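You operate a simulated robot arm through the tools that you are given. There is no shell and no other tool. Be economical: measure what you need, move in short steps, check, and stop when the job is done.

You are at the controls of a simulated two-armed robot. One attempt, no reset.

Task
Take the large green cloth from the top of the green-legged bench and lay it out flat on the near end of the carpeted bench.
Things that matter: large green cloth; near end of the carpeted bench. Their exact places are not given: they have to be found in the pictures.

It is judged by the outcome, as a careful person would: the job done as asked, and still so three seconds after it is handed in. It fails if anything else is knocked over, pushed out of place, dropped, spilled or broken. Flat cloth is picked up by pressing the open fingertips on it (5 to 10 N) and closing them slowly along it; thin cloth reads only 2 to 8 mm in the jaws.

Robot
Two 7-joint arms with two-finger parallel grippers on one trunk, on a base that drives. Base frame: it is fixed to the floor where the robot stands at the start and does not move with it; the origin is under the middle of the robot, x ahead of it, y to its left, z up. Units: cm, rad, N and s.
The left shoulder is at the start at [7, 16.3, 114.5], the right one opposite. Places, roughly: near end of the carpeted bench [-130, 120, 80]. Payload 3.43 kg a hand.
The tool frame of a hand sits at the grasp point between the pads (the TCP): z along the fingers, y along the line on which they close. The tips reach 3.4 cm beyond it. The gripper opens to 12.8 cm. The fingers are 2.4 cm wide and 1.2 cm thick; the gripper's body (4.8 by 13 cm) begins 9.6 cm behind the TCP.
Orientation is that of the tool frame in the base frame, as [roll, pitch, yaw] about the fixed x, y, z axes, in that order (R = Rz(yaw) Ry(pitch) Rx(roll)). With the fingers straight down and closing along the base's y, the tool's x points along the base's -x, its y along +y and its z along -z.

Tools
- The arms move only by the tool servo_tool. It takes "left_plan", "right_plan" or both (then of equal length, played together; a hand with none holds still); each is a list of rows, each an object (a shift or turn left out is 0, a gripper value left out holds the last) with "travel": the shift along the base's x, y, z in cm, a list of three; "angular": the turn, a rotation vector about the base's x, y, z in rad, a list of three. In form: [{"travel": [x, y, z], "angular": [wx, wy, wz]}, ...]. A call has 1 to 8 rows; each row is the pose to reach, as a shift and turn from the pose commanded when the call began. "left_jaw" and "right_jaw" are, for a hand that has rows, the closure, from 0 (fully open) to 1 (shut), set as the call begins (left out, the last holds). Each row takes 0.2 s and may step no farther than 5 cm and 0.15 rad from the row before; otherwise, or with a gripper value out of range, the whole call is refused. A pose out of reach is approached as far as the arm can. The call stops where the force on the tool passes 40 N (or 10 N more than at its start, if that is more) or the arm is blocked; 0.2 s more then pass. Each finger travels about 15.3 cm/s and halts on what it meets, pressing with about 26 N; the grip force reading is that of the motor and also rises with nothing between the fingers. The clock runs only during rows and for 0.2 s after the last one: add rows that repeat a pose to give the fingers time. It gives the time, the measured TCP pose, the force on the tool (base axes), the opening and the grip force at its end, in the units of the frame above (readings bear some noise), with the torque about the TCP (base axes, N m) and any sound that the robot's microphone picked up.
- Cameras (640 x 400 px; columns grow to the right, rows downward): "scene" is now at [13.89, -0.66, 137.39]; the picture's right is [-0.04, -1.00, 0.00], its down [-0.62, 0.02, -0.78] and it looks along [0.78, -0.03, -0.62] (base axes); focal length 270 px, centre (320, 200). "left" rides on the left gripper at [7.6, 1.1, -16] in its tool frame; the picture's right is [-0.15, 0.99, 0.00], its down [-0.88, -0.13, -0.46] and it looks along [-0.45, -0.07, 0.89] (tool axes); focal length 234 px, centre (320, 200). "right" rides on the right gripper at [7.6, -1.1, -16] in its tool frame; the picture's right is [0.15, 0.99, 0.00], its down [-0.88, 0.13, -0.46] and it looks along [-0.45, 0.07, 0.89] (tool axes); focal length 234 px, centre (320, 200).
- grab_frame(camera): a new picture of that camera. It takes no simulated time.
- slide_trunk(by): slides the trunk up (or, below 0, down) by that many cm; the arms and the scene camera ride with it, the base frame stays. It gives what a move gives, with no picture.
- roll_base(legs): drives the robot by 1 to 6 legs, each [ahead, left, turn to the left] in cm, cm and rad, along the robot's own axes; the way and the turn of a leg run together, so that a leg with both is an arc; at most 150 cm and 3.142 rad a leg. The arms and the cameras ride along, it lands a little off, and it stops where it bumps. It gives what a move gives.
- turn_head(pan, tilt): turns the head with the scene camera to pan (to the left, within 1.501 rad either way) and tilt (down, from -0.506 to 1.204), counted from straight ahead of the robot. It gives what a move gives.
- point_at(camera, pixels): for up to 12 pixels [column, row] of the newest picture of that camera ("zoom" is the newest enlarged one), the place [x, y, z] in the base frame of the surface seen there, good to about 0.2 cm, but the place of the scene camera against the robot may be out by one fixed shift of up to 1.2 cm in any direction. It takes no simulated time.
- zoom(camera, box): a new picture of the part [left, top, right, bottom] of that camera's present view, enlarged. It takes no simulated time.
- close_job(): hands the job in; it is judged then, once.

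Keep the steps short. Do not move on a guess: measure, check each grasp and each placing, and mend mistakes. In all there are 80 turns and 78 pictures (those below and enlarged ones count). Leave the grippers open and the arms clear of the work at the hand-in unless told otherwise, and finish with a single line.

The tools are called after "Emit:" as name(argument=value, ...) on one line, values as JSON. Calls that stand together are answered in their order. servo_tool: Moves the arms, as the interface text tells. Its arguments: {"type":"object","properties":{"left_plan":{"type":"array"},"left_jaw":{"type":"number"},"right_plan":{"type":"array"},"right_jaw":{"type":"number"}},"required":[]} The other tools are called the same way: slide_trunk (by) slides the trunk up or down; roll_base (legs) drives the base; turn_head (pan, tilt) turns the head that bears the scene camera; grab_frame (camera) takes a picture; point_at (camera, pixels) gives the place of the surface under pixels of a picture; zoom (camera, box) takes an enlarged picture of a part of a camera's view; close_job () hands the job in.

At the start:

```text
clock: 0.0
left_position: [65.88, 29.17, 103.95]
left_tcp_rot: [3.141, 0.001, -3.14]
left_force: [-0.2, 0.4, -0.2]
left_ft_torque: [-0.05, -0.02, 0.04]
left_finger_gap: 12.84
left_gripper_force: 0.0
right_position: [64.01, -33.19, 96.98]
right_tcp_rot: [3.141, -0.001, 3.141]
right_force: [0.2, 0.0, 1.1]
right_ft_torque: [0.0, -0.01, 0.0]
right_finger_gap: 12.83
right_gripper_force: 0.0
trunk travel left (down, up): [-62.5, 31.5]
robot x, y, heading: [0.35, -0.01, -0.002]
head pan, tilt: [-0.04, 0.668]
```

scene: 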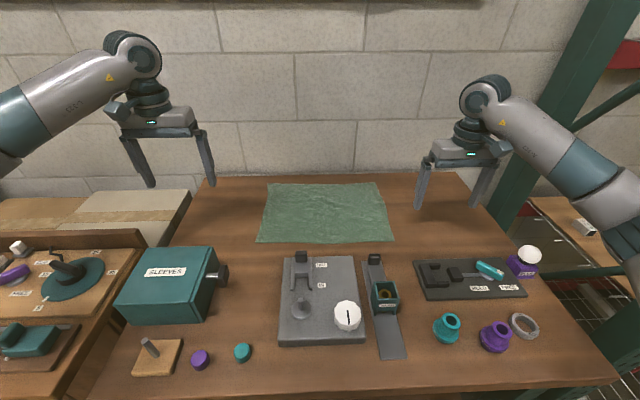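
right: 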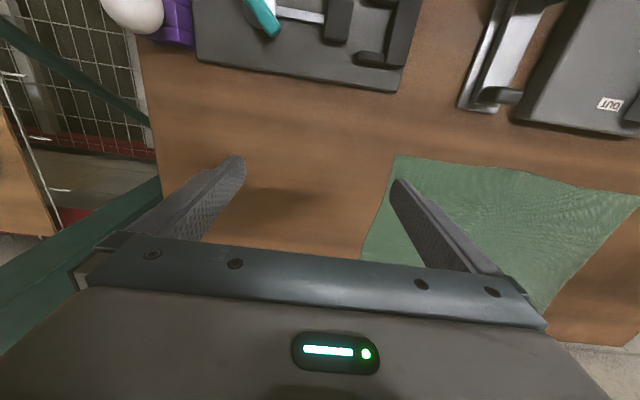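
left: 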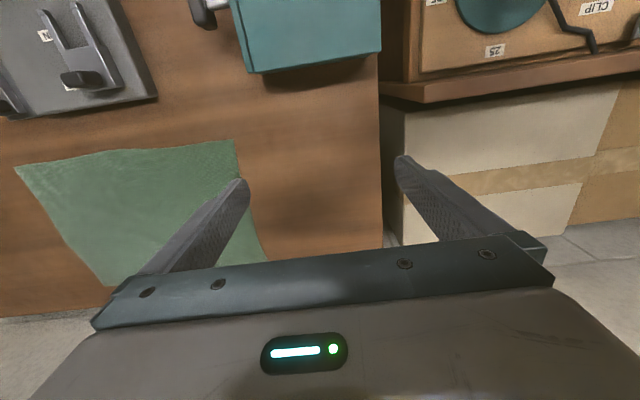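

I see the green cloth at about (325,212) in the scene picture. I'll measure its corners and the bench.

Emit:
point_at(camera="scene", pixels=[[268, 184], [376, 183], [392, 240], [257, 241], [325, 212], [325, 240], [325, 184], [261, 225], [387, 225], [420, 225], [230, 225], [325, 250]])

Emit:
zoom(camera="scene", box=[230, 165, 420, 284])

Emit:
turn_head(pan=1.5, tilt=0.4)

Emit:
grab_frame(camera="scene")

```text
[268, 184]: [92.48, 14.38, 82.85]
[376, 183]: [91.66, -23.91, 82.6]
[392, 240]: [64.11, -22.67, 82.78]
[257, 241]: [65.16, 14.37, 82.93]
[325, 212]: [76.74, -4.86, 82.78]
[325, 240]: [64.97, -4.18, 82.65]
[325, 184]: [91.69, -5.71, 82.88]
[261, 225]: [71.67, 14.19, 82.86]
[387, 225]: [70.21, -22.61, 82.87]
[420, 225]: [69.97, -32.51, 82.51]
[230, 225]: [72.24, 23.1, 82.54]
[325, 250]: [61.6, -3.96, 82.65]
```

```text
3.36 times, centred on (325, 224) of scene
```

zoom: 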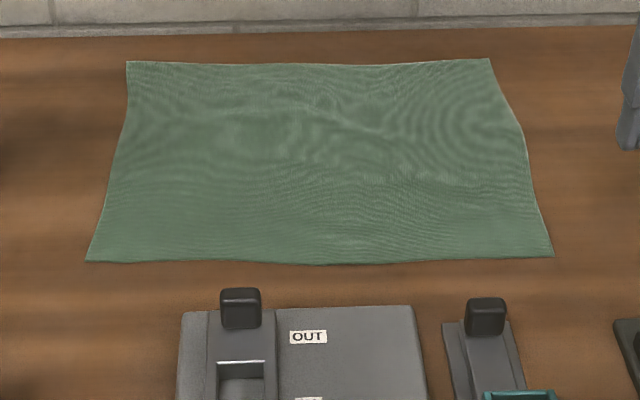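

```text
clock: 1.6
left_position: [65.93, 29.36, 103.97]
left_tcp_rot: [-3.141, 0.0, 3.141]
left_force: [0.2, -0.9, -0.2]
left_ft_torque: [-0.03, 0.01, 0.02]
left_finger_gap: 12.78
left_gripper_force: 0.1
right_position: [64.03, -33.39, 96.98]
right_tcp_rot: [3.142, 0.0, -3.141]
right_force: [-0.2, 0.6, -0.5]
right_ft_torque: [-0.01, -0.01, 0.03]
right_finger_gap: 12.8
right_gripper_force: 0.0
trunk travel left (down, up): [-62.5, 31.5]
robot x, y, heading: [0.09, -0.04, 0.006]
head pan, tilt: [1.499, 0.4]
```

```text
73 pictures are left
```

scene: 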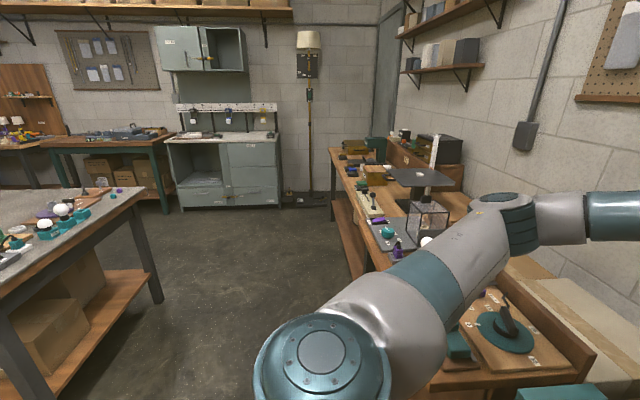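

The cloth is about 27×38 cm. The grey-topped bench at left (60,220) may be the carpeted one. I'll measure it.

Emit:
point_at(camera="scene", pixels=[[135, 190], [100, 205], [20, 200], [20, 250], [5, 262], [80, 188], [155, 300], [100, 140], [560, 300], [360, 210]])

Emit:
zoom(camera="scene", box=[0, 160, 192, 280])

```text
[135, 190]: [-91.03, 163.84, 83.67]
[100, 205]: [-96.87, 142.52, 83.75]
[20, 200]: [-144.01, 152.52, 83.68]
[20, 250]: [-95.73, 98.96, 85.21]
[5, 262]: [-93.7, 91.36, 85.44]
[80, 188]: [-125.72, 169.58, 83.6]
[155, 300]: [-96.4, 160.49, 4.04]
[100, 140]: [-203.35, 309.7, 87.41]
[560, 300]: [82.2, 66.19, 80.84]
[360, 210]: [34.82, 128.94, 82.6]
```

```text
3.33 times, centred on (96, 220) of scene
```

zoom: 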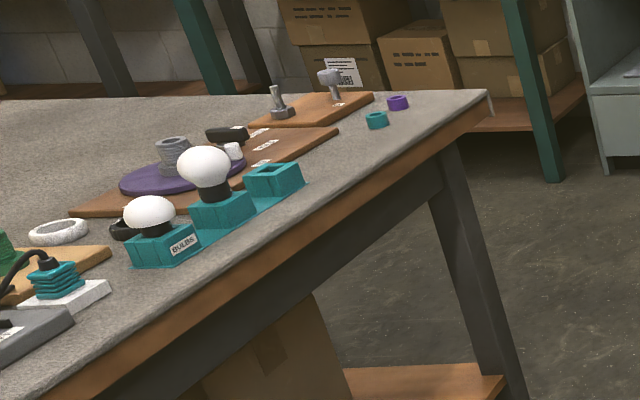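

Emit:
turn_head(pan=-1.5, tilt=0.4)

Emit:
grab_frame(camera="scene")

Emit:
turn_head(pan=0.75, tilt=0.6)

Emit:
grab_frame(camera="scene")

```text
clock: 4.2
left_position: [65.94, 29.24, 103.97]
left_tcp_rot: [-3.141, 0.0, -3.14]
left_force: [0.7, -0.4, 0.0]
left_ft_torque: [-0.02, 0.0, 0.0]
left_finger_gap: 12.79
left_gripper_force: 0.0
right_position: [63.99, -33.25, 97.03]
right_tcp_rot: [-3.141, 0.001, -3.141]
right_force: [0.8, -0.4, -0.6]
right_ft_torque: [-0.01, 0.02, -0.01]
right_finger_gap: 12.81
right_gripper_force: 0.1
trunk travel left (down, up): [-62.5, 31.5]
robot x, y, heading: [0.11, -0.3, -0.0]
head pan, tilt: [-1.499, 0.4]
```

```text
71 pictures are left
```

scene: 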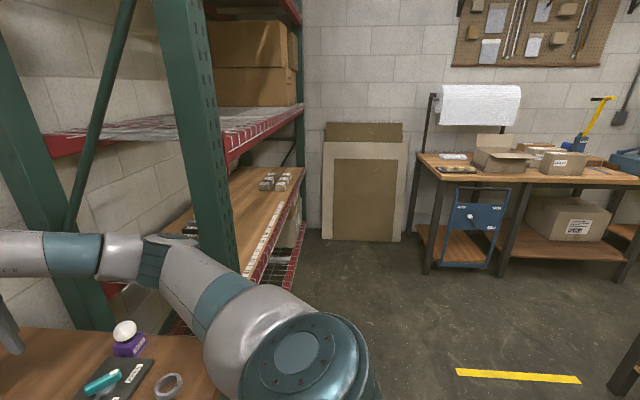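

```text
clock: 6.3
left_position: [65.94, 29.22, 104.0]
left_tcp_rot: [3.141, 0.001, -3.141]
left_force: [0.1, -1.1, -0.2]
left_ft_torque: [0.01, 0.0, -0.01]
left_finger_gap: 12.79
left_gripper_force: 0.1
right_position: [64.11, -33.28, 96.97]
right_tcp_rot: [-3.141, 0.0, -3.141]
right_force: [1.3, -0.1, 0.7]
right_ft_torque: [0.01, 0.0, -0.02]
right_finger_gap: 12.78
right_gripper_force: 0.1
trunk travel left (down, up): [-62.5, 31.5]
robot x, y, heading: [0.48, -0.03, -0.001]
head pan, tilt: [0.75, 0.6]
```

```text
70 pictures are left
```

scene: 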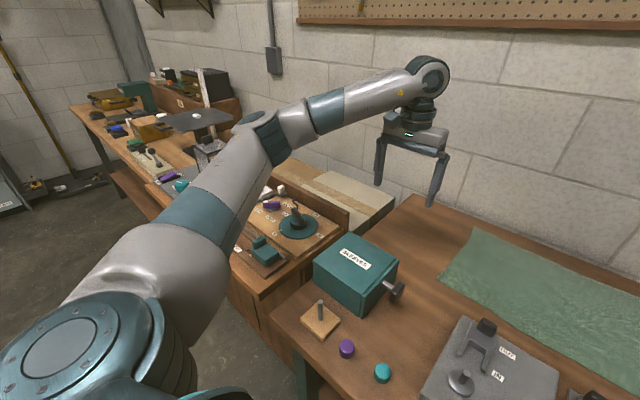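

Our bench has a green leg at (300,370), so this is the right bench. Before I back up I'll check what is behind on the right.

Emit:
turn_head(pan=-1.5, tilt=0.7)

Emit:
grab_frame(camera="scene")

Emit:
point_at(camera="scene", pixels=[[630, 300], [610, 330], [500, 300], [635, 260], [600, 280], [635, 380]])

Emit:
turn_head(pan=1.5, tilt=0.8)

Emit:
grab_frame(camera="scene")

Emit:
point_at(camera="scene", pixels=[[5, 100], [5, 180], [20, 130], [5, 300], [100, 350], [50, 60]])

```text
clock: 8.4
left_position: [65.94, 29.25, 104.04]
left_tcp_rot: [3.141, 0.001, 3.142]
left_force: [-0.4, 0.3, -0.4]
left_ft_torque: [-0.01, 0.0, 0.02]
left_finger_gap: 12.8
left_gripper_force: 0.0
right_position: [64.08, -33.37, 96.94]
right_tcp_rot: [3.141, 0.001, 3.141]
right_force: [-0.4, 0.0, -0.2]
right_ft_torque: [0.02, -0.03, 0.01]
right_finger_gap: 12.79
right_gripper_force: 0.0
trunk travel left (down, up): [-62.5, 31.5]
robot x, y, heading: [-0.33, -0.06, 0.002]
head pan, tilt: [-1.499, 0.7]
```

```text
69 pictures are left
```

scene: 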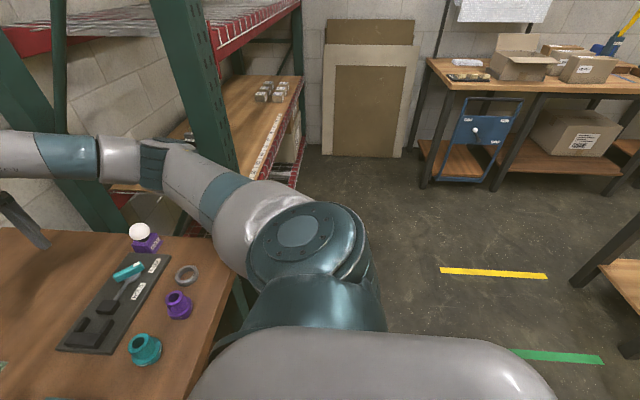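

```text
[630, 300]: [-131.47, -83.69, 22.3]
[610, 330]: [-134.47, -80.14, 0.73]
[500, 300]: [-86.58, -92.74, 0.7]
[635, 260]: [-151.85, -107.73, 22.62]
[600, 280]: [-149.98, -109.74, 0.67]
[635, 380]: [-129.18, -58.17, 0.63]
```

```text
clock: 11.0
left_position: [66.0, 29.22, 104.01]
left_tcp_rot: [-3.141, 0.001, -3.14]
left_force: [0.2, -0.2, 0.9]
left_ft_torque: [0.02, -0.01, -0.01]
left_finger_gap: 12.79
left_gripper_force: 0.1
right_position: [64.01, -33.28, 96.93]
right_tcp_rot: [3.14, 0.0, -3.141]
right_force: [1.2, -1.0, -1.0]
right_ft_torque: [-0.02, -0.01, 0.03]
right_finger_gap: 12.8
right_gripper_force: 0.1
trunk travel left (down, up): [-62.5, 31.5]
robot x, y, heading: [0.07, -0.24, 0.0]
head pan, tilt: [1.499, 0.799]
```

```text
68 pictures are left
```

scene: 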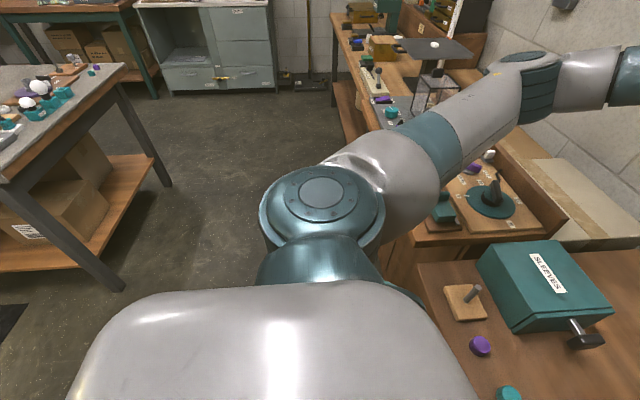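

```text
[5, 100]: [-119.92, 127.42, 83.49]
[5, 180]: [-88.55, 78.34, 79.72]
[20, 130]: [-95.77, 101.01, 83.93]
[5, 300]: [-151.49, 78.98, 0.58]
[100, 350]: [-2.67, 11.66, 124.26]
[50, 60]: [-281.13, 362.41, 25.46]
```

The carpeted bench's near end has its edge at x≈-92, y 77 to 164, and extends towards -x. I'll raise the trunk so the hands clear the box, back off, turn a bit and look at it.

Emit:
slide_trunk(by=15)

Emit:
roll_base(legs=[[-45, 0, 0], [0, 0, 0.8]])

Emit:
turn_head(pan=1.35, tilt=0.5)

Emit:
grab_frame(camera="scene")

```text
clock: 12.8
left_position: [65.88, 29.33, 118.86]
left_tcp_rot: [3.141, 0.001, -3.14]
left_force: [0.4, -0.2, 0.2]
left_ft_torque: [0.0, 0.01, 0.03]
left_finger_gap: 12.8
left_gripper_force: 0.0
right_position: [63.94, -33.26, 112.01]
right_tcp_rot: [-3.141, 0.0, -3.141]
right_force: [0.0, -0.9, 0.1]
right_ft_torque: [0.01, 0.03, -0.02]
right_finger_gap: 12.79
right_gripper_force: 0.0
trunk travel left (down, up): [-77.5, 16.5]
robot x, y, heading: [-0.35, 0.36, -0.002]
head pan, tilt: [1.499, 0.799]
```

```text
clock: 17.6
left_position: [-19.81, 67.56, 118.94]
left_tcp_rot: [-3.141, 0.0, -2.346]
left_force: [0.0, 0.2, -0.8]
left_ft_torque: [0.0, 0.0, -0.01]
left_finger_gap: 12.8
left_gripper_force: 0.2
right_position: [23.46, 22.37, 111.85]
right_tcp_rot: [3.141, -0.001, -2.347]
right_force: [0.6, 0.4, -0.2]
right_ft_torque: [0.0, -0.01, -0.02]
right_finger_gap: 12.81
right_gripper_force: 0.0
trunk travel left (down, up): [-77.5, 16.5]
robot x, y, heading: [-45.14, -0.18, 0.798]
head pan, tilt: [1.499, 0.799]
```

```text
clock: 18.4
left_position: [-19.79, 67.54, 118.92]
left_tcp_rot: [3.141, 0.0, -2.346]
left_force: [0.0, 0.3, 0.0]
left_ft_torque: [0.0, 0.01, 0.01]
left_finger_gap: 12.79
left_gripper_force: 0.1
right_position: [23.52, 22.41, 111.96]
right_tcp_rot: [-3.141, 0.001, -2.347]
right_force: [0.1, 0.9, -0.3]
right_ft_torque: [0.02, 0.0, 0.03]
right_finger_gap: 12.81
right_gripper_force: 0.2
trunk travel left (down, up): [-77.5, 16.5]
robot x, y, heading: [-45.13, -0.39, 0.794]
head pan, tilt: [1.349, 0.499]
```

```text
67 pictures are left
```

scene: 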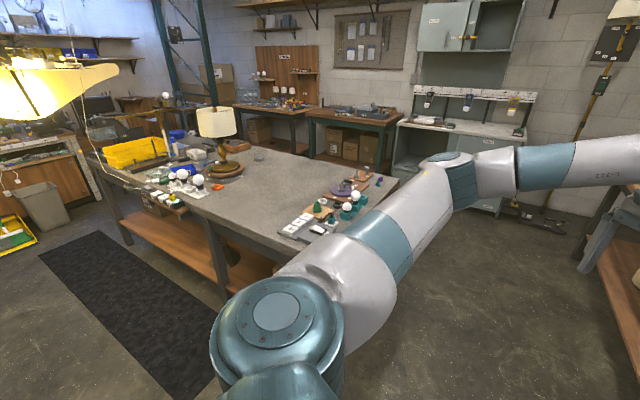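

Emit:
zoom(camera="scene", box=[140, 130, 400, 290])

Emit:
point_at(camera="scene", pixels=[[280, 232], [240, 215], [205, 208], [250, 190], [290, 185], [270, 160], [300, 210], [355, 170], [330, 185], [345, 160], [237, 232], [215, 185]])

```text
2.46 times, centred on (270, 210) of scene
```

zoom: 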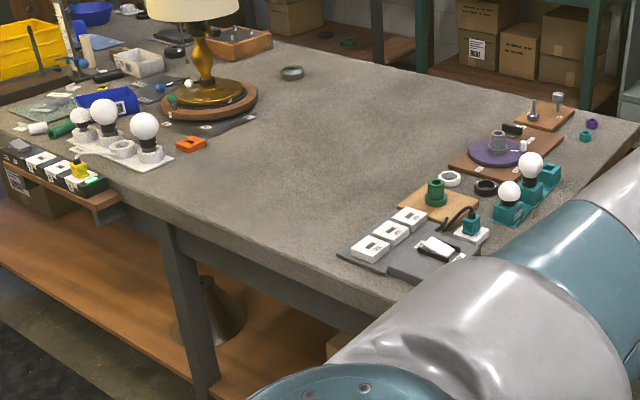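

```text
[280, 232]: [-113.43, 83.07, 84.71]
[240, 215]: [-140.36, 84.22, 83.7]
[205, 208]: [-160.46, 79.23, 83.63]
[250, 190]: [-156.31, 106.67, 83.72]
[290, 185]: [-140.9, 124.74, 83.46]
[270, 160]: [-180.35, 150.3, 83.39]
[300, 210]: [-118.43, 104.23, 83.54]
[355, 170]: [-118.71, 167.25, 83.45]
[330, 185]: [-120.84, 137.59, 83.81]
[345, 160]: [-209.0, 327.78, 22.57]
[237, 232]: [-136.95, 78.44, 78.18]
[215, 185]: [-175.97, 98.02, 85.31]
```

Emit:
point_at(camera="zoom", pixels=[[336, 254], [398, 203], [412, 190], [449, 162], [515, 120], [256, 115], [245, 128], [175, 160], [207, 145], [292, 76], [100, 190], [300, 290]])

```text
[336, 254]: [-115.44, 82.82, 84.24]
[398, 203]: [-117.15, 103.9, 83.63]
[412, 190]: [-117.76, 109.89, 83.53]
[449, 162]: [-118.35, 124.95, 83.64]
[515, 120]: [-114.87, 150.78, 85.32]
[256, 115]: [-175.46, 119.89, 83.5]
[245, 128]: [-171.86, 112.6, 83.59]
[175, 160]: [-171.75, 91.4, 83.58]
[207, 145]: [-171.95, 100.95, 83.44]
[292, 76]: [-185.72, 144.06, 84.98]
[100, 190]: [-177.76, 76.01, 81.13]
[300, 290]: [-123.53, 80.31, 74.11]
```

The clear carpet patch is x -170..-119, y 80..168. That suits standing on the y≈78 side facing +y, with the cloth's 38 cm along x. I'll go back to the green-legged bench, centred on the cloth.

Emit:
roll_base(legs=[[0, 0, -0.8], [45, -4, 0]])

Emit:
turn_head(pan=0, tilt=0.75)

Emit:
grab_frame(camera="scene")

Emit:
zoom(camera="scene", box=[224, 160, 416, 280])

```text
clock: 23.2
left_position: [66.28, 25.07, 119.0]
left_tcp_rot: [3.141, 0.0, 3.141]
left_force: [0.4, -0.9, -0.1]
left_ft_torque: [-0.03, -0.01, -0.01]
left_finger_gap: 12.81
left_gripper_force: 0.0
right_position: [64.17, -37.43, 111.99]
right_tcp_rot: [3.142, 0.001, 3.14]
right_force: [0.1, 0.1, 0.1]
right_ft_torque: [0.02, -0.02, 0.01]
right_finger_gap: 12.78
right_gripper_force: 0.1
trunk travel left (down, up): [-77.5, 16.5]
robot x, y, heading: [0.11, -4.28, -0.001]
head pan, tilt: [1.349, 0.499]
```

```text
clock: 24.7
left_position: [66.16, 25.05, 118.88]
left_tcp_rot: [3.142, 0.001, 3.14]
left_force: [0.2, 0.2, -0.4]
left_ft_torque: [-0.01, -0.01, 0.0]
left_finger_gap: 12.79
left_gripper_force: 0.1
right_position: [64.18, -37.35, 111.93]
right_tcp_rot: [3.14, 0.001, 3.139]
right_force: [0.1, -0.1, -0.2]
right_ft_torque: [0.0, 0.01, 0.0]
right_finger_gap: 12.81
right_gripper_force: 0.0
trunk travel left (down, up): [-77.5, 16.5]
robot x, y, heading: [-0.39, -4.62, 0.001]
head pan, tilt: [0.0, 0.75]
```

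```text
65 pictures are left
```

scene: 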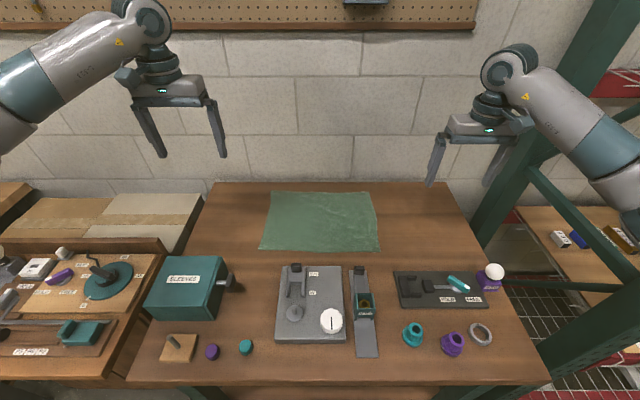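

```text
3.33 times, centred on (320, 220) of scene
```

zoom: 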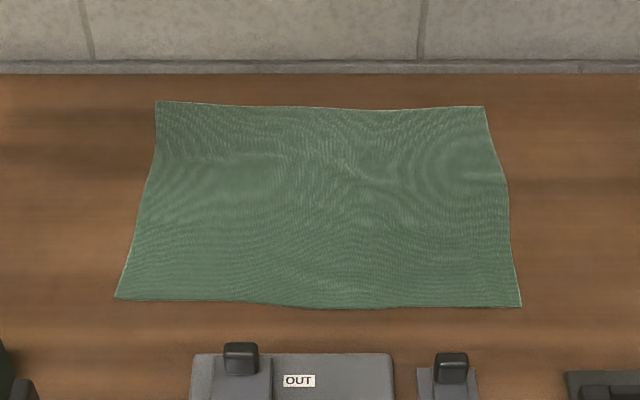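

Emit:
point_at(camera="zoom", pixels=[[116, 298], [522, 306], [140, 290], [500, 296], [157, 102], [484, 107], [310, 305], [240, 345], [452, 355], [300, 365], [60, 320]])

Emit:
point_at(camera="scene", pixels=[[330, 383], [200, 260], [235, 283], [297, 266]])

```text
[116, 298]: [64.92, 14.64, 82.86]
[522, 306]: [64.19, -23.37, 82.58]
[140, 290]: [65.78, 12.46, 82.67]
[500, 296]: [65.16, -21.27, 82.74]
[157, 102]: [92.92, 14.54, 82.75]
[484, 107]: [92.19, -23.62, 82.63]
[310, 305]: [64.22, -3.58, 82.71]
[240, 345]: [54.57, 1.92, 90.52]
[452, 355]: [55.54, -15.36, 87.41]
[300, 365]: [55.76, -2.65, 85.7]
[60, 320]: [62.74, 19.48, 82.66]
```

```text
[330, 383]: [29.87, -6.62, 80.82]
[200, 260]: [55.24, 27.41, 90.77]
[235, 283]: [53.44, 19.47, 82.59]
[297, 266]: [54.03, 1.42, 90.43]
```

Both near corners are at (64.9,14.6) and (64.2,-23.4), with the bench top near z=82.6. I'll bring both hands above points just inside them with the fingers partly closed (4 cm gap).

Emit:
servo_tool(left_plan=[{"travel": [0, -3, -4]}, {"travel": [0.2, -6, -8]}, {"travel": [0.4, -9, -12]}, {"travel": [0.6, -12, -16]}, {"travel": [0.8, -13.5, -20]}, {"travel": [0.8, -13.5, -24]}, {"travel": [0.8, -13.5, -27]}, {"travel": [0.8, -13.5, -27]}], right_plan=[{"travel": [0.5, 3, -3]}, {"travel": [1, 6, -6]}, {"travel": [1.5, 9, -9]}, {"travel": [2, 12, -12]}, {"travel": [2.2, 15, -15]}, {"travel": [2.4, 17.4, -18]}, {"travel": [2.4, 17.4, -20]}, {"travel": [2.4, 17.4, -20]}], left_jaw=0.69, right_jaw=0.69)

Emit:
grab_frame(camera="left")

Emit:
grab_frame(camera="right")

```text
clock: 26.5
left_position: [66.78, 11.56, 91.86]
left_tcp_rot: [3.14, -0.001, 3.139]
left_force: [0.0, -0.1, -0.9]
left_ft_torque: [-0.02, 0.02, -0.03]
left_finger_gap: 3.99
left_gripper_force: 0.0
right_position: [66.46, -20.16, 92.02]
right_tcp_rot: [3.141, 0.001, 3.141]
right_force: [0.3, 0.3, -0.6]
right_ft_torque: [0.02, 0.01, 0.0]
right_finger_gap: 3.98
right_gripper_force: 0.0
trunk travel left (down, up): [-77.5, 16.5]
robot x, y, heading: [0.02, -3.88, -0.004]
head pan, tilt: [0.0, 0.75]
```

```text
63 pictures are left
```

left: 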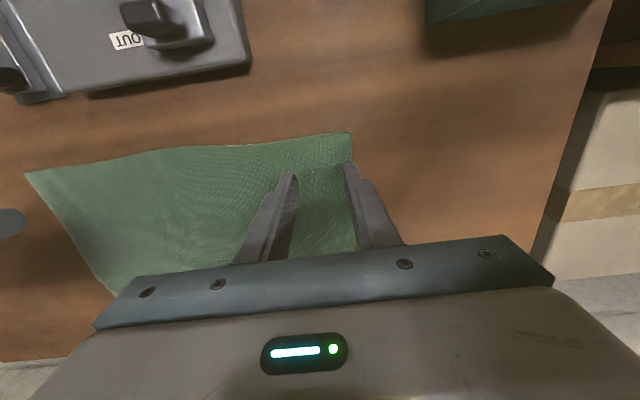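

```text
62 pictures are left
```

right: 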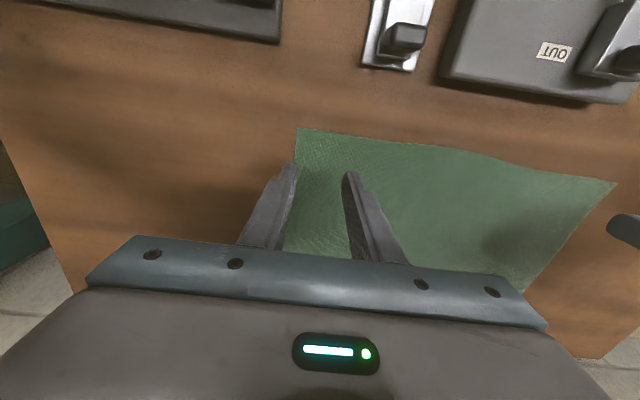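

Emit:
point_at(camera="left", pixels=[[351, 133], [340, 140], [352, 160], [300, 138], [330, 165]])

Emit:
point_at(camera="right", pixels=[[298, 129], [310, 138], [330, 134], [320, 170], [295, 158]])

```text
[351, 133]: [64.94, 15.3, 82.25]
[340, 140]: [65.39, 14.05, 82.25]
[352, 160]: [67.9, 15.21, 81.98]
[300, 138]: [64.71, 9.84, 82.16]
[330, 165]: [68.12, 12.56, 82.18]
```

```text
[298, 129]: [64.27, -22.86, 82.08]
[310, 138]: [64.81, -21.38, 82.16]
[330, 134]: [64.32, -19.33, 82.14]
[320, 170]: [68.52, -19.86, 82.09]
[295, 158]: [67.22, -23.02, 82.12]
```

The bench surface is at z≈82.1, so contact is at TCP z≈85.5. I'll shift the right hand 1 cm inward and lower both to just at contact.

Emit:
servo_tool(left_plan=[{"travel": [0, 0.4, -3]}, {"travel": [0, 0.4, -5]}, {"travel": [0, 0.4, -6]}, {"travel": [0, 0.4, -6.4]}, {"travel": [0, 0.4, -6.4]}], right_plan=[{"travel": [0, 0.8, -3]}, {"travel": [0, 0.8, -5]}, {"travel": [0, 0.8, -6]}, {"travel": [0, 0.8, -6.5]}, {"travel": [0, 0.8, -6.5]}])

```text
clock: 27.7
left_position: [66.92, 12.13, 85.6]
left_tcp_rot: [-3.141, 0.0, 3.141]
left_force: [-0.1, 0.2, 0.4]
left_ft_torque: [0.03, -0.01, 0.02]
left_finger_gap: 3.95
left_gripper_force: 0.0
right_position: [66.59, -19.27, 85.55]
right_tcp_rot: [3.141, 0.0, 3.139]
right_force: [0.0, -0.4, 4.1]
right_ft_torque: [-0.12, -0.01, 0.01]
right_finger_gap: 3.98
right_gripper_force: 0.4
trunk travel left (down, up): [-77.5, 16.5]
robot x, y, heading: [-0.09, -3.8, 0.0]
head pan, tilt: [0.0, 0.75]
```

The right hand reads 4 N and the left is just short of contact. I'll lower the left 0.3 and the right 0.1.

Emit:
servo_tool(left_plan=[{"travel": [0, 0, -0.2]}, {"travel": [0, 0, -0.3]}, {"travel": [0, 0, -0.3]}], right_plan=[{"travel": [0, 0, -0.1]}, {"travel": [0, 0, -0.1]}, {"travel": [0, 0, -0.1]}])

```text
clock: 28.5
left_position: [66.76, 11.98, 85.5]
left_tcp_rot: [-3.141, 0.002, 3.138]
left_force: [-2.8, 1.6, 17.1]
left_ft_torque: [0.33, 0.12, 0.06]
left_finger_gap: 3.98
left_gripper_force: 0.1
right_position: [66.5, -19.27, 85.52]
right_tcp_rot: [3.142, 0.003, 3.141]
right_force: [1.0, -0.2, 4.7]
right_ft_torque: [-0.12, -0.02, 0.01]
right_finger_gap: 3.97
right_gripper_force: 0.1
trunk travel left (down, up): [-77.5, 16.5]
robot x, y, heading: [0.17, -3.87, -0.002]
head pan, tilt: [0.0, 0.75]
```

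Emit:
servo_tool(left_plan=[{"travel": [0, 0, 0.12]}, {"travel": [0, 0, 0.12]}], right_plan=[{"travel": [0, 0, -0.04]}, {"travel": [0, 0, -0.04]}], left_jaw=0.74, right_jaw=0.74)

```text
clock: 29.1
left_position: [66.81, 12.0, 85.31]
left_tcp_rot: [-3.141, 0.003, 3.14]
left_force: [2.1, -2.6, 11.9]
left_ft_torque: [0.06, 0.03, -0.01]
left_finger_gap: 3.21
left_gripper_force: 0.0
right_position: [66.49, -19.23, 85.56]
right_tcp_rot: [-3.14, 0.004, 3.141]
right_force: [-1.4, 0.7, 11.2]
right_ft_torque: [-0.19, 0.11, -0.01]
right_finger_gap: 3.21
right_gripper_force: 0.0
trunk travel left (down, up): [-77.5, 16.5]
robot x, y, heading: [-0.01, -4.43, 0.0]
head pan, tilt: [0.0, 0.75]
```

About 11 to 12 N on each. I'll ease slightly and keep closing slowly.

Emit:
servo_tool(left_plan=[{"travel": [0, 0, 0.04]}, {"travel": [0, 0, 0.04]}], right_plan=[{"travel": [0, 0, 0.04]}, {"travel": [0, 0, 0.04]}], left_jaw=0.81, right_jaw=0.81)

Emit:
zoom(camera="left", box=[224, 100, 416, 220])

Emit:
zoom(camera="right", box=[224, 100, 416, 220])

```text
clock: 29.7
left_position: [66.79, 12.17, 85.47]
left_tcp_rot: [-3.14, 0.002, 3.14]
left_force: [0.1, -1.3, 8.9]
left_ft_torque: [0.05, 0.08, 0.01]
left_finger_gap: 2.32
left_gripper_force: 0.0
right_position: [66.54, -19.13, 85.46]
right_tcp_rot: [3.141, 0.004, 3.142]
right_force: [3.1, 0.3, 12.7]
right_ft_torque: [-0.2, -0.03, 0.01]
right_finger_gap: 2.35
right_gripper_force: 0.1
trunk travel left (down, up): [-77.5, 16.5]
robot x, y, heading: [0.28, -3.81, 0.0]
head pan, tilt: [0.0, 0.75]
```

```text
3.33 times, centred on (320, 160) of left
```

zoom: 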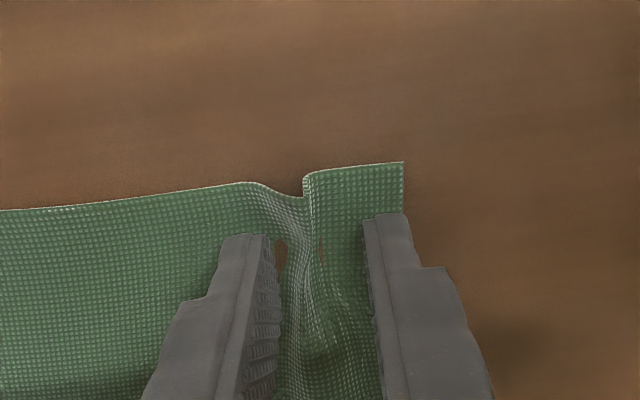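

```text
3.33 times, centred on (320, 160) of right
```

zoom: 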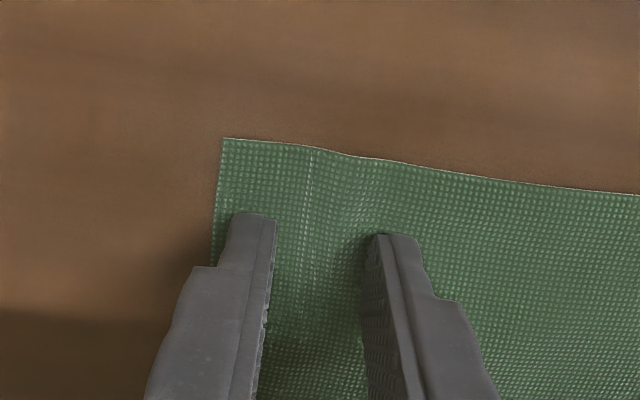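

Left has a good fold forming and the right is starting to buckle. I'll keep closing.

Emit:
servo_tool(left_plan=[{"travel": [0, 0, 0]}, {"travel": [0, 0, 0]}], right_plan=[{"travel": [0, 0, 0]}, {"travel": [0, 0, 0]}], left_jaw=0.88, right_jaw=0.88)

Emit:
servo_tool(left_plan=[{"travel": [0, 0, 0]}, {"travel": [0, 0, 0]}], right_plan=[{"travel": [0, 0, 0]}, {"travel": [0, 0, 0]}], left_jaw=0.94, right_jaw=0.94)

Emit:
servo_tool(left_plan=[{"travel": [0, 0, 0]}, {"travel": [0, 0, 0]}, {"travel": [0, 0, 0]}], right_plan=[{"travel": [0, 0, 0]}, {"travel": [0, 0, 0]}, {"travel": [0, 0, 0]}], left_jaw=1.0, right_jaw=1.0)

Emit:
zoom(camera="left", box=[224, 100, 416, 220])

Emit:
zoom(camera="right", box=[224, 100, 416, 220])

```text
clock: 30.3
left_position: [66.89, 12.05, 85.52]
left_tcp_rot: [-3.141, 0.002, 3.141]
left_force: [0.4, -2.5, 6.8]
left_ft_torque: [-0.05, 0.05, -0.01]
left_finger_gap: 1.57
left_gripper_force: 0.1
right_position: [66.34, -19.07, 85.57]
right_tcp_rot: [-3.141, 0.001, 3.139]
right_force: [0.9, 3.4, 15.7]
right_ft_torque: [0.0, -0.03, 0.02]
right_finger_gap: 1.52
right_gripper_force: 0.1
trunk travel left (down, up): [-77.5, 16.5]
robot x, y, heading: [0.05, -4.12, -0.001]
head pan, tilt: [0.0, 0.75]
```

```text
clock: 30.9
left_position: [66.8, 12.19, 85.59]
left_tcp_rot: [3.141, 0.002, -3.141]
left_force: [0.5, 0.0, 10.6]
left_ft_torque: [-0.04, 0.02, 0.0]
left_finger_gap: 0.77
left_gripper_force: 0.0
right_position: [66.51, -19.07, 85.55]
right_tcp_rot: [-3.142, 0.002, 3.14]
right_force: [0.6, 4.7, 15.2]
right_ft_torque: [0.1, -0.04, -0.01]
right_finger_gap: 0.86
right_gripper_force: 0.3
trunk travel left (down, up): [-77.5, 16.5]
robot x, y, heading: [0.5, -3.23, -0.004]
head pan, tilt: [0.0, 0.75]
```

```text
clock: 31.7
left_position: [66.77, 12.09, 85.62]
left_tcp_rot: [-3.141, 0.004, 3.14]
left_force: [1.7, -4.1, 9.0]
left_ft_torque: [-0.22, 0.01, 0.04]
left_finger_gap: 0.0
left_gripper_force: 26.0
right_position: [66.38, -19.02, 85.5]
right_tcp_rot: [3.141, 0.003, 3.139]
right_force: [1.2, 8.5, 18.6]
right_ft_torque: [0.3, -0.03, 0.03]
right_finger_gap: 0.22
right_gripper_force: 26.0
trunk travel left (down, up): [-77.5, 16.5]
robot x, y, heading: [0.3, -4.04, -0.005]
head pan, tilt: [0.0, 0.75]
```

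```text
3.33 times, centred on (320, 160) of left
```

zoom: 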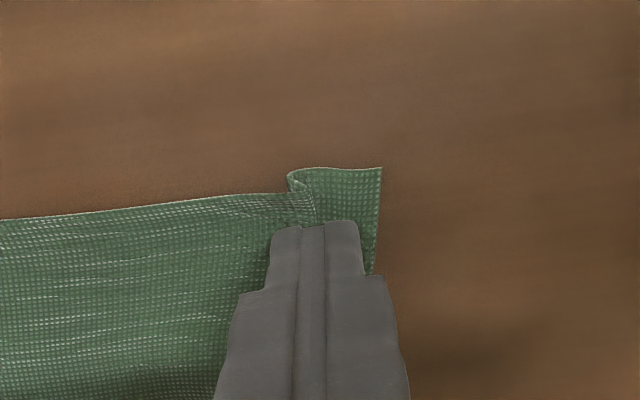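

```text
3.33 times, centred on (320, 160) of right
```

zoom: 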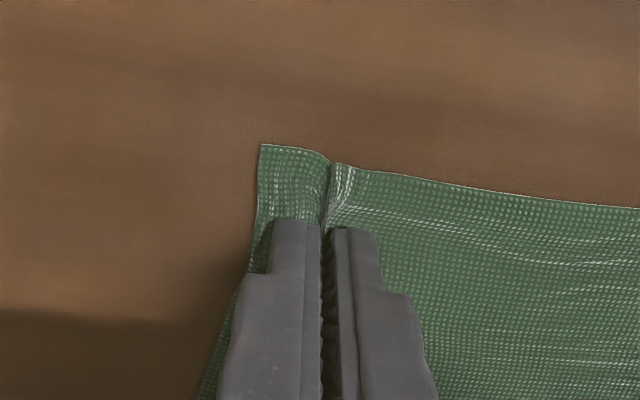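

The right hand holds cloth (2.2 mm). The left reads 0.0, so the fold probably slipped. I'll lift the left 1.5 cm to check.

Emit:
servo_tool(left_plan=[{"travel": [0, 0, 0.8]}, {"travel": [0, 0, 1.5]}, {"travel": [0, 0, 1.5]}])

Emit:
zoom(camera="left", box=[224, 100, 416, 220])

```text
clock: 32.5
left_position: [66.81, 12.14, 87.1]
left_tcp_rot: [-3.14, 0.003, 3.14]
left_force: [-1.0, -0.5, -0.8]
left_ft_torque: [0.02, -0.02, 0.01]
left_finger_gap: 0.01
left_gripper_force: 25.9
right_position: [66.42, -19.09, 85.53]
right_tcp_rot: [-3.141, 0.004, 3.14]
right_force: [-1.2, 4.2, 23.2]
right_ft_torque: [0.11, 0.0, 0.04]
right_finger_gap: 0.19
right_gripper_force: 25.7
trunk travel left (down, up): [-77.5, 16.5]
robot x, y, heading: [0.32, -3.86, -0.001]
head pan, tilt: [0.0, 0.75]
```

```text
3.33 times, centred on (320, 160) of left
```

zoom: 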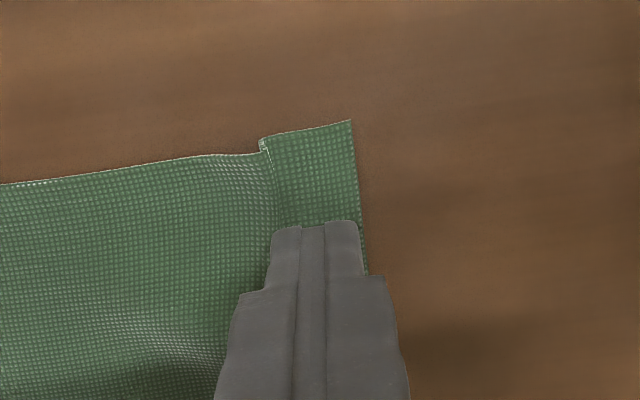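

The left missed and a small pleat lies about 1.5 cm to its -y side. I'll ease the right's press a little, open the left to 4 cm, shift it 1 cm toward -y and press again.

Emit:
servo_tool(left_plan=[{"travel": [0, 0, 1.5]}, {"travel": [0.0, -1, 1.5]}, {"travel": [0.0, -1, 0]}, {"travel": [0.0, -1, -1.3]}, {"travel": [0, -1, -1.7]}, {"travel": [0, -1, -1.7]}], right_plan=[{"travel": [0, 0, 0.1]}, {"travel": [0, 0, 0.15]}, {"travel": [0, 0, 0.15]}, {"travel": [0, 0, 0.15]}, {"travel": [0, 0, 0.15]}, {"travel": [0, 0, 0.15]}], left_jaw=0.69)

Emit:
zoom(camera="left", box=[224, 100, 416, 220])

```text
clock: 33.9
left_position: [66.87, 11.0, 85.51]
left_tcp_rot: [-3.141, 0.003, 3.14]
left_force: [-1.5, 2.5, 25.3]
left_ft_torque: [0.41, 0.06, 0.03]
left_finger_gap: 4.01
left_gripper_force: 0.4
right_position: [66.4, -19.28, 85.59]
right_tcp_rot: [-3.14, 0.002, 3.141]
right_force: [0.5, 0.5, 2.7]
right_ft_torque: [0.02, -0.05, -0.02]
right_finger_gap: 0.21
right_gripper_force: 26.0
trunk travel left (down, up): [-77.5, 16.5]
robot x, y, heading: [0.1, -4.38, -0.001]
head pan, tilt: [0.0, 0.75]
```

```text
3.33 times, centred on (320, 160) of left
```

zoom: 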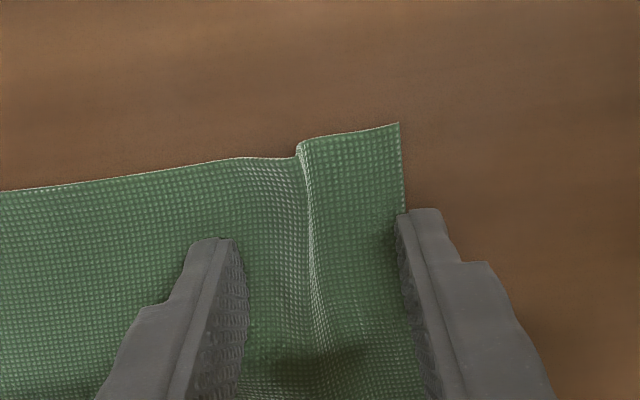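

The outer finger sits on the very edge. I'll lift, shift another 0.8 cm inward and press at about 10–15 N.

Emit:
servo_tool(left_plan=[{"travel": [0, 0, 0.8]}, {"travel": [0, -0.8, 0.8]}, {"travel": [0, -0.8, 0.1]}, {"travel": [0, -0.8, 0.1]}])

Emit:
servo_tool(left_plan=[{"travel": [0, 0, 0]}, {"travel": [0, 0, 0]}], left_jaw=0.76)

Emit:
servo_tool(left_plan=[{"travel": [0, 0, 0]}, {"travel": [0, 0, 0]}], left_jaw=0.83)

Emit:
zoom(camera="left", box=[224, 100, 416, 220])

```text
clock: 34.9
left_position: [66.95, 10.3, 85.53]
left_tcp_rot: [-3.141, 0.005, 3.14]
left_force: [-1.1, 1.1, 14.3]
left_ft_torque: [0.33, 0.06, 0.02]
left_finger_gap: 3.97
left_gripper_force: 0.0
right_position: [66.49, -19.23, 85.62]
right_tcp_rot: [3.141, 0.001, 3.14]
right_force: [0.4, -0.9, 5.3]
right_ft_torque: [0.01, -0.09, -0.01]
right_finger_gap: 0.2
right_gripper_force: 26.2
trunk travel left (down, up): [-77.5, 16.5]
robot x, y, heading: [0.16, -3.93, -0.003]
head pan, tilt: [0.0, 0.75]
```

```text
clock: 35.5
left_position: [66.84, 10.13, 85.52]
left_tcp_rot: [3.14, 0.004, 3.14]
left_force: [2.3, -0.9, 18.7]
left_ft_torque: [0.27, -0.05, -0.05]
left_finger_gap: 3.02
left_gripper_force: 0.1
right_position: [66.44, -19.24, 85.57]
right_tcp_rot: [3.141, 0.002, 3.14]
right_force: [0.2, 0.1, 2.8]
right_ft_torque: [0.03, -0.02, 0.01]
right_finger_gap: 0.17
right_gripper_force: 26.5
trunk travel left (down, up): [-77.5, 16.5]
robot x, y, heading: [0.28, -3.77, 0.002]
head pan, tilt: [0.0, 0.75]
```

```text
clock: 36.1
left_position: [66.93, 10.28, 85.48]
left_tcp_rot: [-3.141, 0.002, 3.14]
left_force: [3.0, -0.1, 24.2]
left_ft_torque: [0.34, -0.08, -0.06]
left_finger_gap: 2.21
left_gripper_force: 0.3
right_position: [66.47, -19.26, 85.64]
right_tcp_rot: [3.142, 0.002, 3.14]
right_force: [-0.1, 0.6, 1.5]
right_ft_torque: [0.03, 0.0, 0.0]
right_finger_gap: 0.21
right_gripper_force: 26.2
trunk travel left (down, up): [-77.5, 16.5]
robot x, y, heading: [0.51, -4.05, 0.002]
head pan, tilt: [0.0, 0.75]
```

```text
3.33 times, centred on (320, 160) of left
```

zoom: 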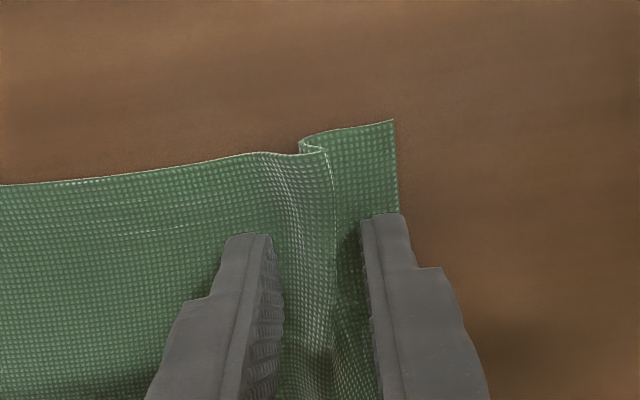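

Force is a bit high (24 N), but the fold is growing. I'll ease by 0.08 and close on.

Emit:
servo_tool(left_plan=[{"travel": [0, 0, 0.08]}, {"travel": [0, 0, 0.08]}], left_jaw=0.89)

Emit:
servo_tool(left_plan=[{"travel": [0, 0, 0]}, {"travel": [0, 0, 0]}], left_jaw=0.94)

Emit:
servo_tool(left_plan=[{"travel": [0, 0, 0]}, {"travel": [0, 0, 0]}, {"travel": [0, 0, 0]}], left_jaw=1.0)

Emit:
zoom(camera="left", box=[224, 100, 416, 220])

```text
clock: 36.7
left_position: [66.82, 10.3, 85.38]
left_tcp_rot: [-3.14, 0.002, 3.139]
left_force: [3.1, 0.6, 23.3]
left_ft_torque: [0.22, -0.09, -0.02]
left_finger_gap: 1.48
left_gripper_force: 1.0
right_position: [66.38, -19.16, 85.57]
right_tcp_rot: [-3.141, 0.001, 3.14]
right_force: [-1.0, 1.2, 1.1]
right_ft_torque: [0.04, -0.01, -0.03]
right_finger_gap: 0.17
right_gripper_force: 25.9
trunk travel left (down, up): [-77.5, 16.5]
robot x, y, heading: [0.1, -4.57, 0.0]
head pan, tilt: [0.0, 0.75]
```

```text
clock: 37.3
left_position: [66.8, 10.18, 85.49]
left_tcp_rot: [-3.138, 0.002, 3.137]
left_force: [-0.3, -5.8, 22.2]
left_ft_torque: [-0.04, -0.01, -0.02]
left_finger_gap: 0.76
left_gripper_force: 0.3
right_position: [66.44, -19.28, 85.65]
right_tcp_rot: [3.142, 0.001, 3.139]
right_force: [-0.4, 2.3, 0.4]
right_ft_torque: [0.09, 0.04, 0.03]
right_finger_gap: 0.2
right_gripper_force: 26.5
trunk travel left (down, up): [-77.5, 16.5]
robot x, y, heading: [-0.0, -3.63, -0.006]
head pan, tilt: [0.0, 0.75]
```

```text
clock: 38.1
left_position: [66.9, 10.16, 85.55]
left_tcp_rot: [-3.141, 0.002, 3.139]
left_force: [0.9, -6.2, 22.8]
left_ft_torque: [-0.05, 0.01, 0.04]
left_finger_gap: 0.24
left_gripper_force: 26.1
right_position: [66.4, -19.22, 85.52]
right_tcp_rot: [-3.141, 0.002, 3.14]
right_force: [-1.0, 6.3, 0.2]
right_ft_torque: [0.25, 0.02, 0.05]
right_finger_gap: 0.19
right_gripper_force: 26.5
trunk travel left (down, up): [-77.5, 16.5]
robot x, y, heading: [0.13, -3.37, -0.004]
head pan, tilt: [0.0, 0.75]
```

```text
3.33 times, centred on (320, 160) of left
```

zoom: 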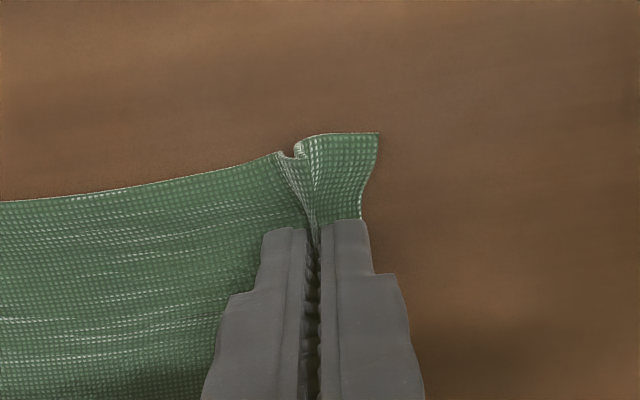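

Both now hold cloth (2.4 and 1.9 mm). I'll lift both together by 6 cm, easing the tension slightly, and check.

Emit:
servo_tool(left_plan=[{"travel": [0, -0.4, 0.3]}, {"travel": [0, -0.4, 1.5]}, {"travel": [0, -0.4, 3]}, {"travel": [0, -0.4, 4.5]}, {"travel": [0, -0.4, 6]}, {"travel": [0, -0.4, 6]}], right_plan=[{"travel": [0, 0, 0.3]}, {"travel": [0, 0, 1.5]}, {"travel": [0, 0, 3]}, {"travel": [0, 0, 4.5]}, {"travel": [0, 0, 6]}, {"travel": [0, 0, 6]}])

Emit:
grab_frame(camera="scene")

```text
clock: 39.5
left_position: [66.91, 9.88, 91.31]
left_tcp_rot: [3.141, -0.001, 3.141]
left_force: [0.3, -3.6, 0.1]
left_ft_torque: [-0.12, -0.01, -0.02]
left_finger_gap: 0.21
left_gripper_force: 25.7
right_position: [66.56, -19.12, 91.44]
right_tcp_rot: [-3.141, 0.0, 3.141]
right_force: [0.9, 3.1, 0.4]
right_ft_torque: [0.1, 0.01, 0.02]
right_finger_gap: 0.19
right_gripper_force: 25.8
trunk travel left (down, up): [-77.5, 16.5]
robot x, y, heading: [0.33, -3.9, -0.001]
head pan, tilt: [0.0, 0.75]
```

```text
53 pictures are left
```

scene: 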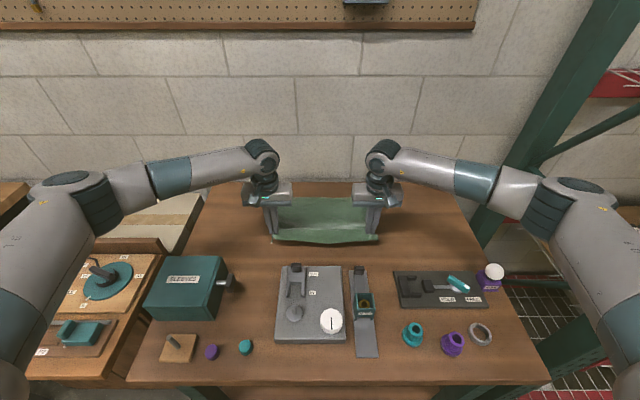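

Both corners came up. I'll ease the tension and lift high enough for the hanging edge to clear everything.

Emit:
servo_tool(left_plan=[{"travel": [0, -0.4, 2.5]}, {"travel": [0, -0.4, 5]}, {"travel": [0, -0.4, 7.5]}, {"travel": [0, -0.4, 10]}, {"travel": [0, -0.4, 12.5]}, {"travel": [0, -0.4, 15]}, {"travel": [0, -0.4, 17.5]}, {"travel": [0, -0.4, 20]}], right_plan=[{"travel": [0, 0, 2.5]}, {"travel": [0, 0, 5]}, {"travel": [0, 0, 7.5]}, {"travel": [0, 0, 10]}, {"travel": [0, 0, 12.5]}, {"travel": [0, 0, 15]}, {"travel": [0, 0, 17.5]}, {"travel": [0, 0, 20]}])

Emit:
slide_trunk(by=14)

Emit:
grab_frame(camera="scene")

```text
clock: 41.3
left_position: [66.94, 9.45, 111.39]
left_tcp_rot: [-3.141, -0.002, 3.14]
left_force: [0.1, -1.4, -1.2]
left_ft_torque: [-0.08, 0.03, -0.01]
left_finger_gap: 0.18
left_gripper_force: 25.6
right_position: [66.44, -19.25, 111.58]
right_tcp_rot: [3.141, 0.002, 3.141]
right_force: [-0.2, 1.8, -0.3]
right_ft_torque: [0.08, -0.03, 0.0]
right_finger_gap: 0.21
right_gripper_force: 26.1
trunk travel left (down, up): [-77.5, 16.5]
robot x, y, heading: [0.41, -3.95, 0.004]
head pan, tilt: [0.0, 0.75]
```

```text
clock: 43.0
left_position: [66.97, 9.48, 125.33]
left_tcp_rot: [-3.141, 0.001, 3.14]
left_force: [0.1, -1.4, -0.2]
left_ft_torque: [-0.03, 0.0, -0.01]
left_finger_gap: 0.22
left_gripper_force: 26.4
right_position: [66.47, -19.14, 125.43]
right_tcp_rot: [3.141, 0.0, 3.139]
right_force: [1.4, 1.5, -0.7]
right_ft_torque: [0.06, -0.02, 0.01]
right_finger_gap: 0.18
right_gripper_force: 26.3
trunk travel left (down, up): [-91.5, 2.5]
robot x, y, heading: [0.31, -4.02, -0.003]
head pan, tilt: [0.0, 0.75]
```

```text
52 pictures are left
```

scene: 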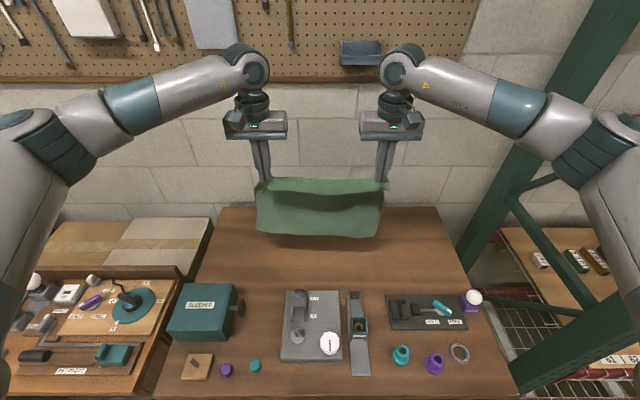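

The cloth hangs from both hands. I'll back off 50 cm, turn left to face +y, and look before sidestepping.

Emit:
roll_base(legs=[[-50, 0, 0], [0, 0, 1.571]])

Emit:
turn_head(pan=1.2, tilt=0.55)

Emit:
grab_frame(camera="scene")

Emit:
turn_head(pan=0.3, tilt=0.65)

Emit:
grab_frame(camera="scene")

```text
clock: 49.8
left_position: [-64.33, 62.63, 125.34]
left_tcp_rot: [3.14, -0.001, -1.574]
left_force: [1.7, -0.5, -0.2]
left_ft_torque: [-0.02, -0.02, -0.06]
left_finger_gap: 0.25
left_gripper_force: 25.9
right_position: [-35.44, 62.39, 125.47]
right_tcp_rot: [-3.141, -0.002, -1.572]
right_force: [-1.4, -0.6, -0.1]
right_ft_torque: [0.0, 0.08, -0.02]
right_finger_gap: 0.19
right_gripper_force: 25.8
trunk travel left (down, up): [-91.5, 2.5]
robot x, y, heading: [-50.45, -3.76, 1.571]
head pan, tilt: [0.0, 0.75]
```

```text
clock: 51.2
left_position: [-64.19, 62.74, 125.41]
left_tcp_rot: [3.14, 0.0, -1.572]
left_force: [1.5, 0.7, 0.4]
left_ft_torque: [0.0, -0.04, -0.02]
left_finger_gap: 0.22
left_gripper_force: 26.0
right_position: [-35.52, 62.22, 125.47]
right_tcp_rot: [-3.142, -0.001, -1.574]
right_force: [-1.8, -0.9, 0.0]
right_ft_torque: [-0.02, 0.04, -0.01]
right_finger_gap: 0.19
right_gripper_force: 25.5
trunk travel left (down, up): [-91.5, 2.5]
robot x, y, heading: [-50.86, -4.14, 1.574]
head pan, tilt: [1.201, 0.55]
```

```text
51 pictures are left
```

scene: 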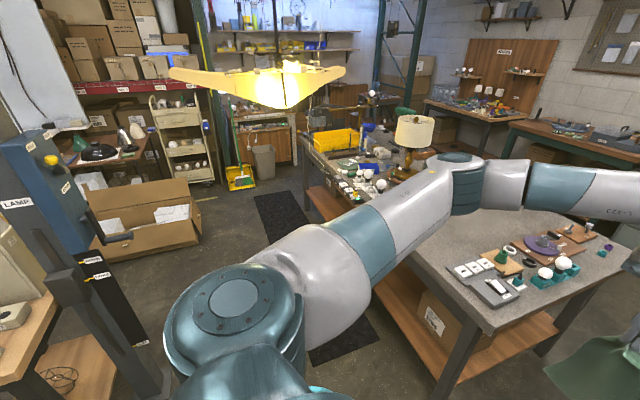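

```text
clock: 52.4
left_position: [-64.16, 62.67, 125.22]
left_tcp_rot: [3.141, 0.001, -1.572]
left_force: [2.0, 0.0, 0.5]
left_ft_torque: [0.0, -0.05, -0.07]
left_finger_gap: 0.24
left_gripper_force: 25.7
right_position: [-35.41, 62.2, 125.44]
right_tcp_rot: [3.141, -0.001, -1.572]
right_force: [-0.7, 1.2, -0.1]
right_ft_torque: [0.01, 0.01, -0.02]
right_finger_gap: 0.2
right_gripper_force: 26.1
trunk travel left (down, up): [-91.5, 2.5]
robot x, y, heading: [-50.8, -3.91, 1.568]
head pan, tilt: [0.3, 0.649]
```

```text
50 pictures are left
```

scene: 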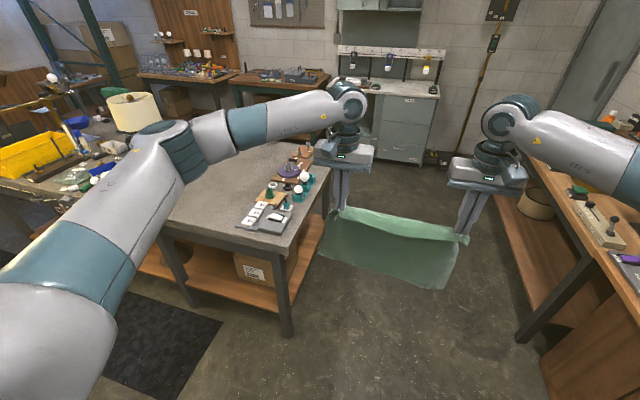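

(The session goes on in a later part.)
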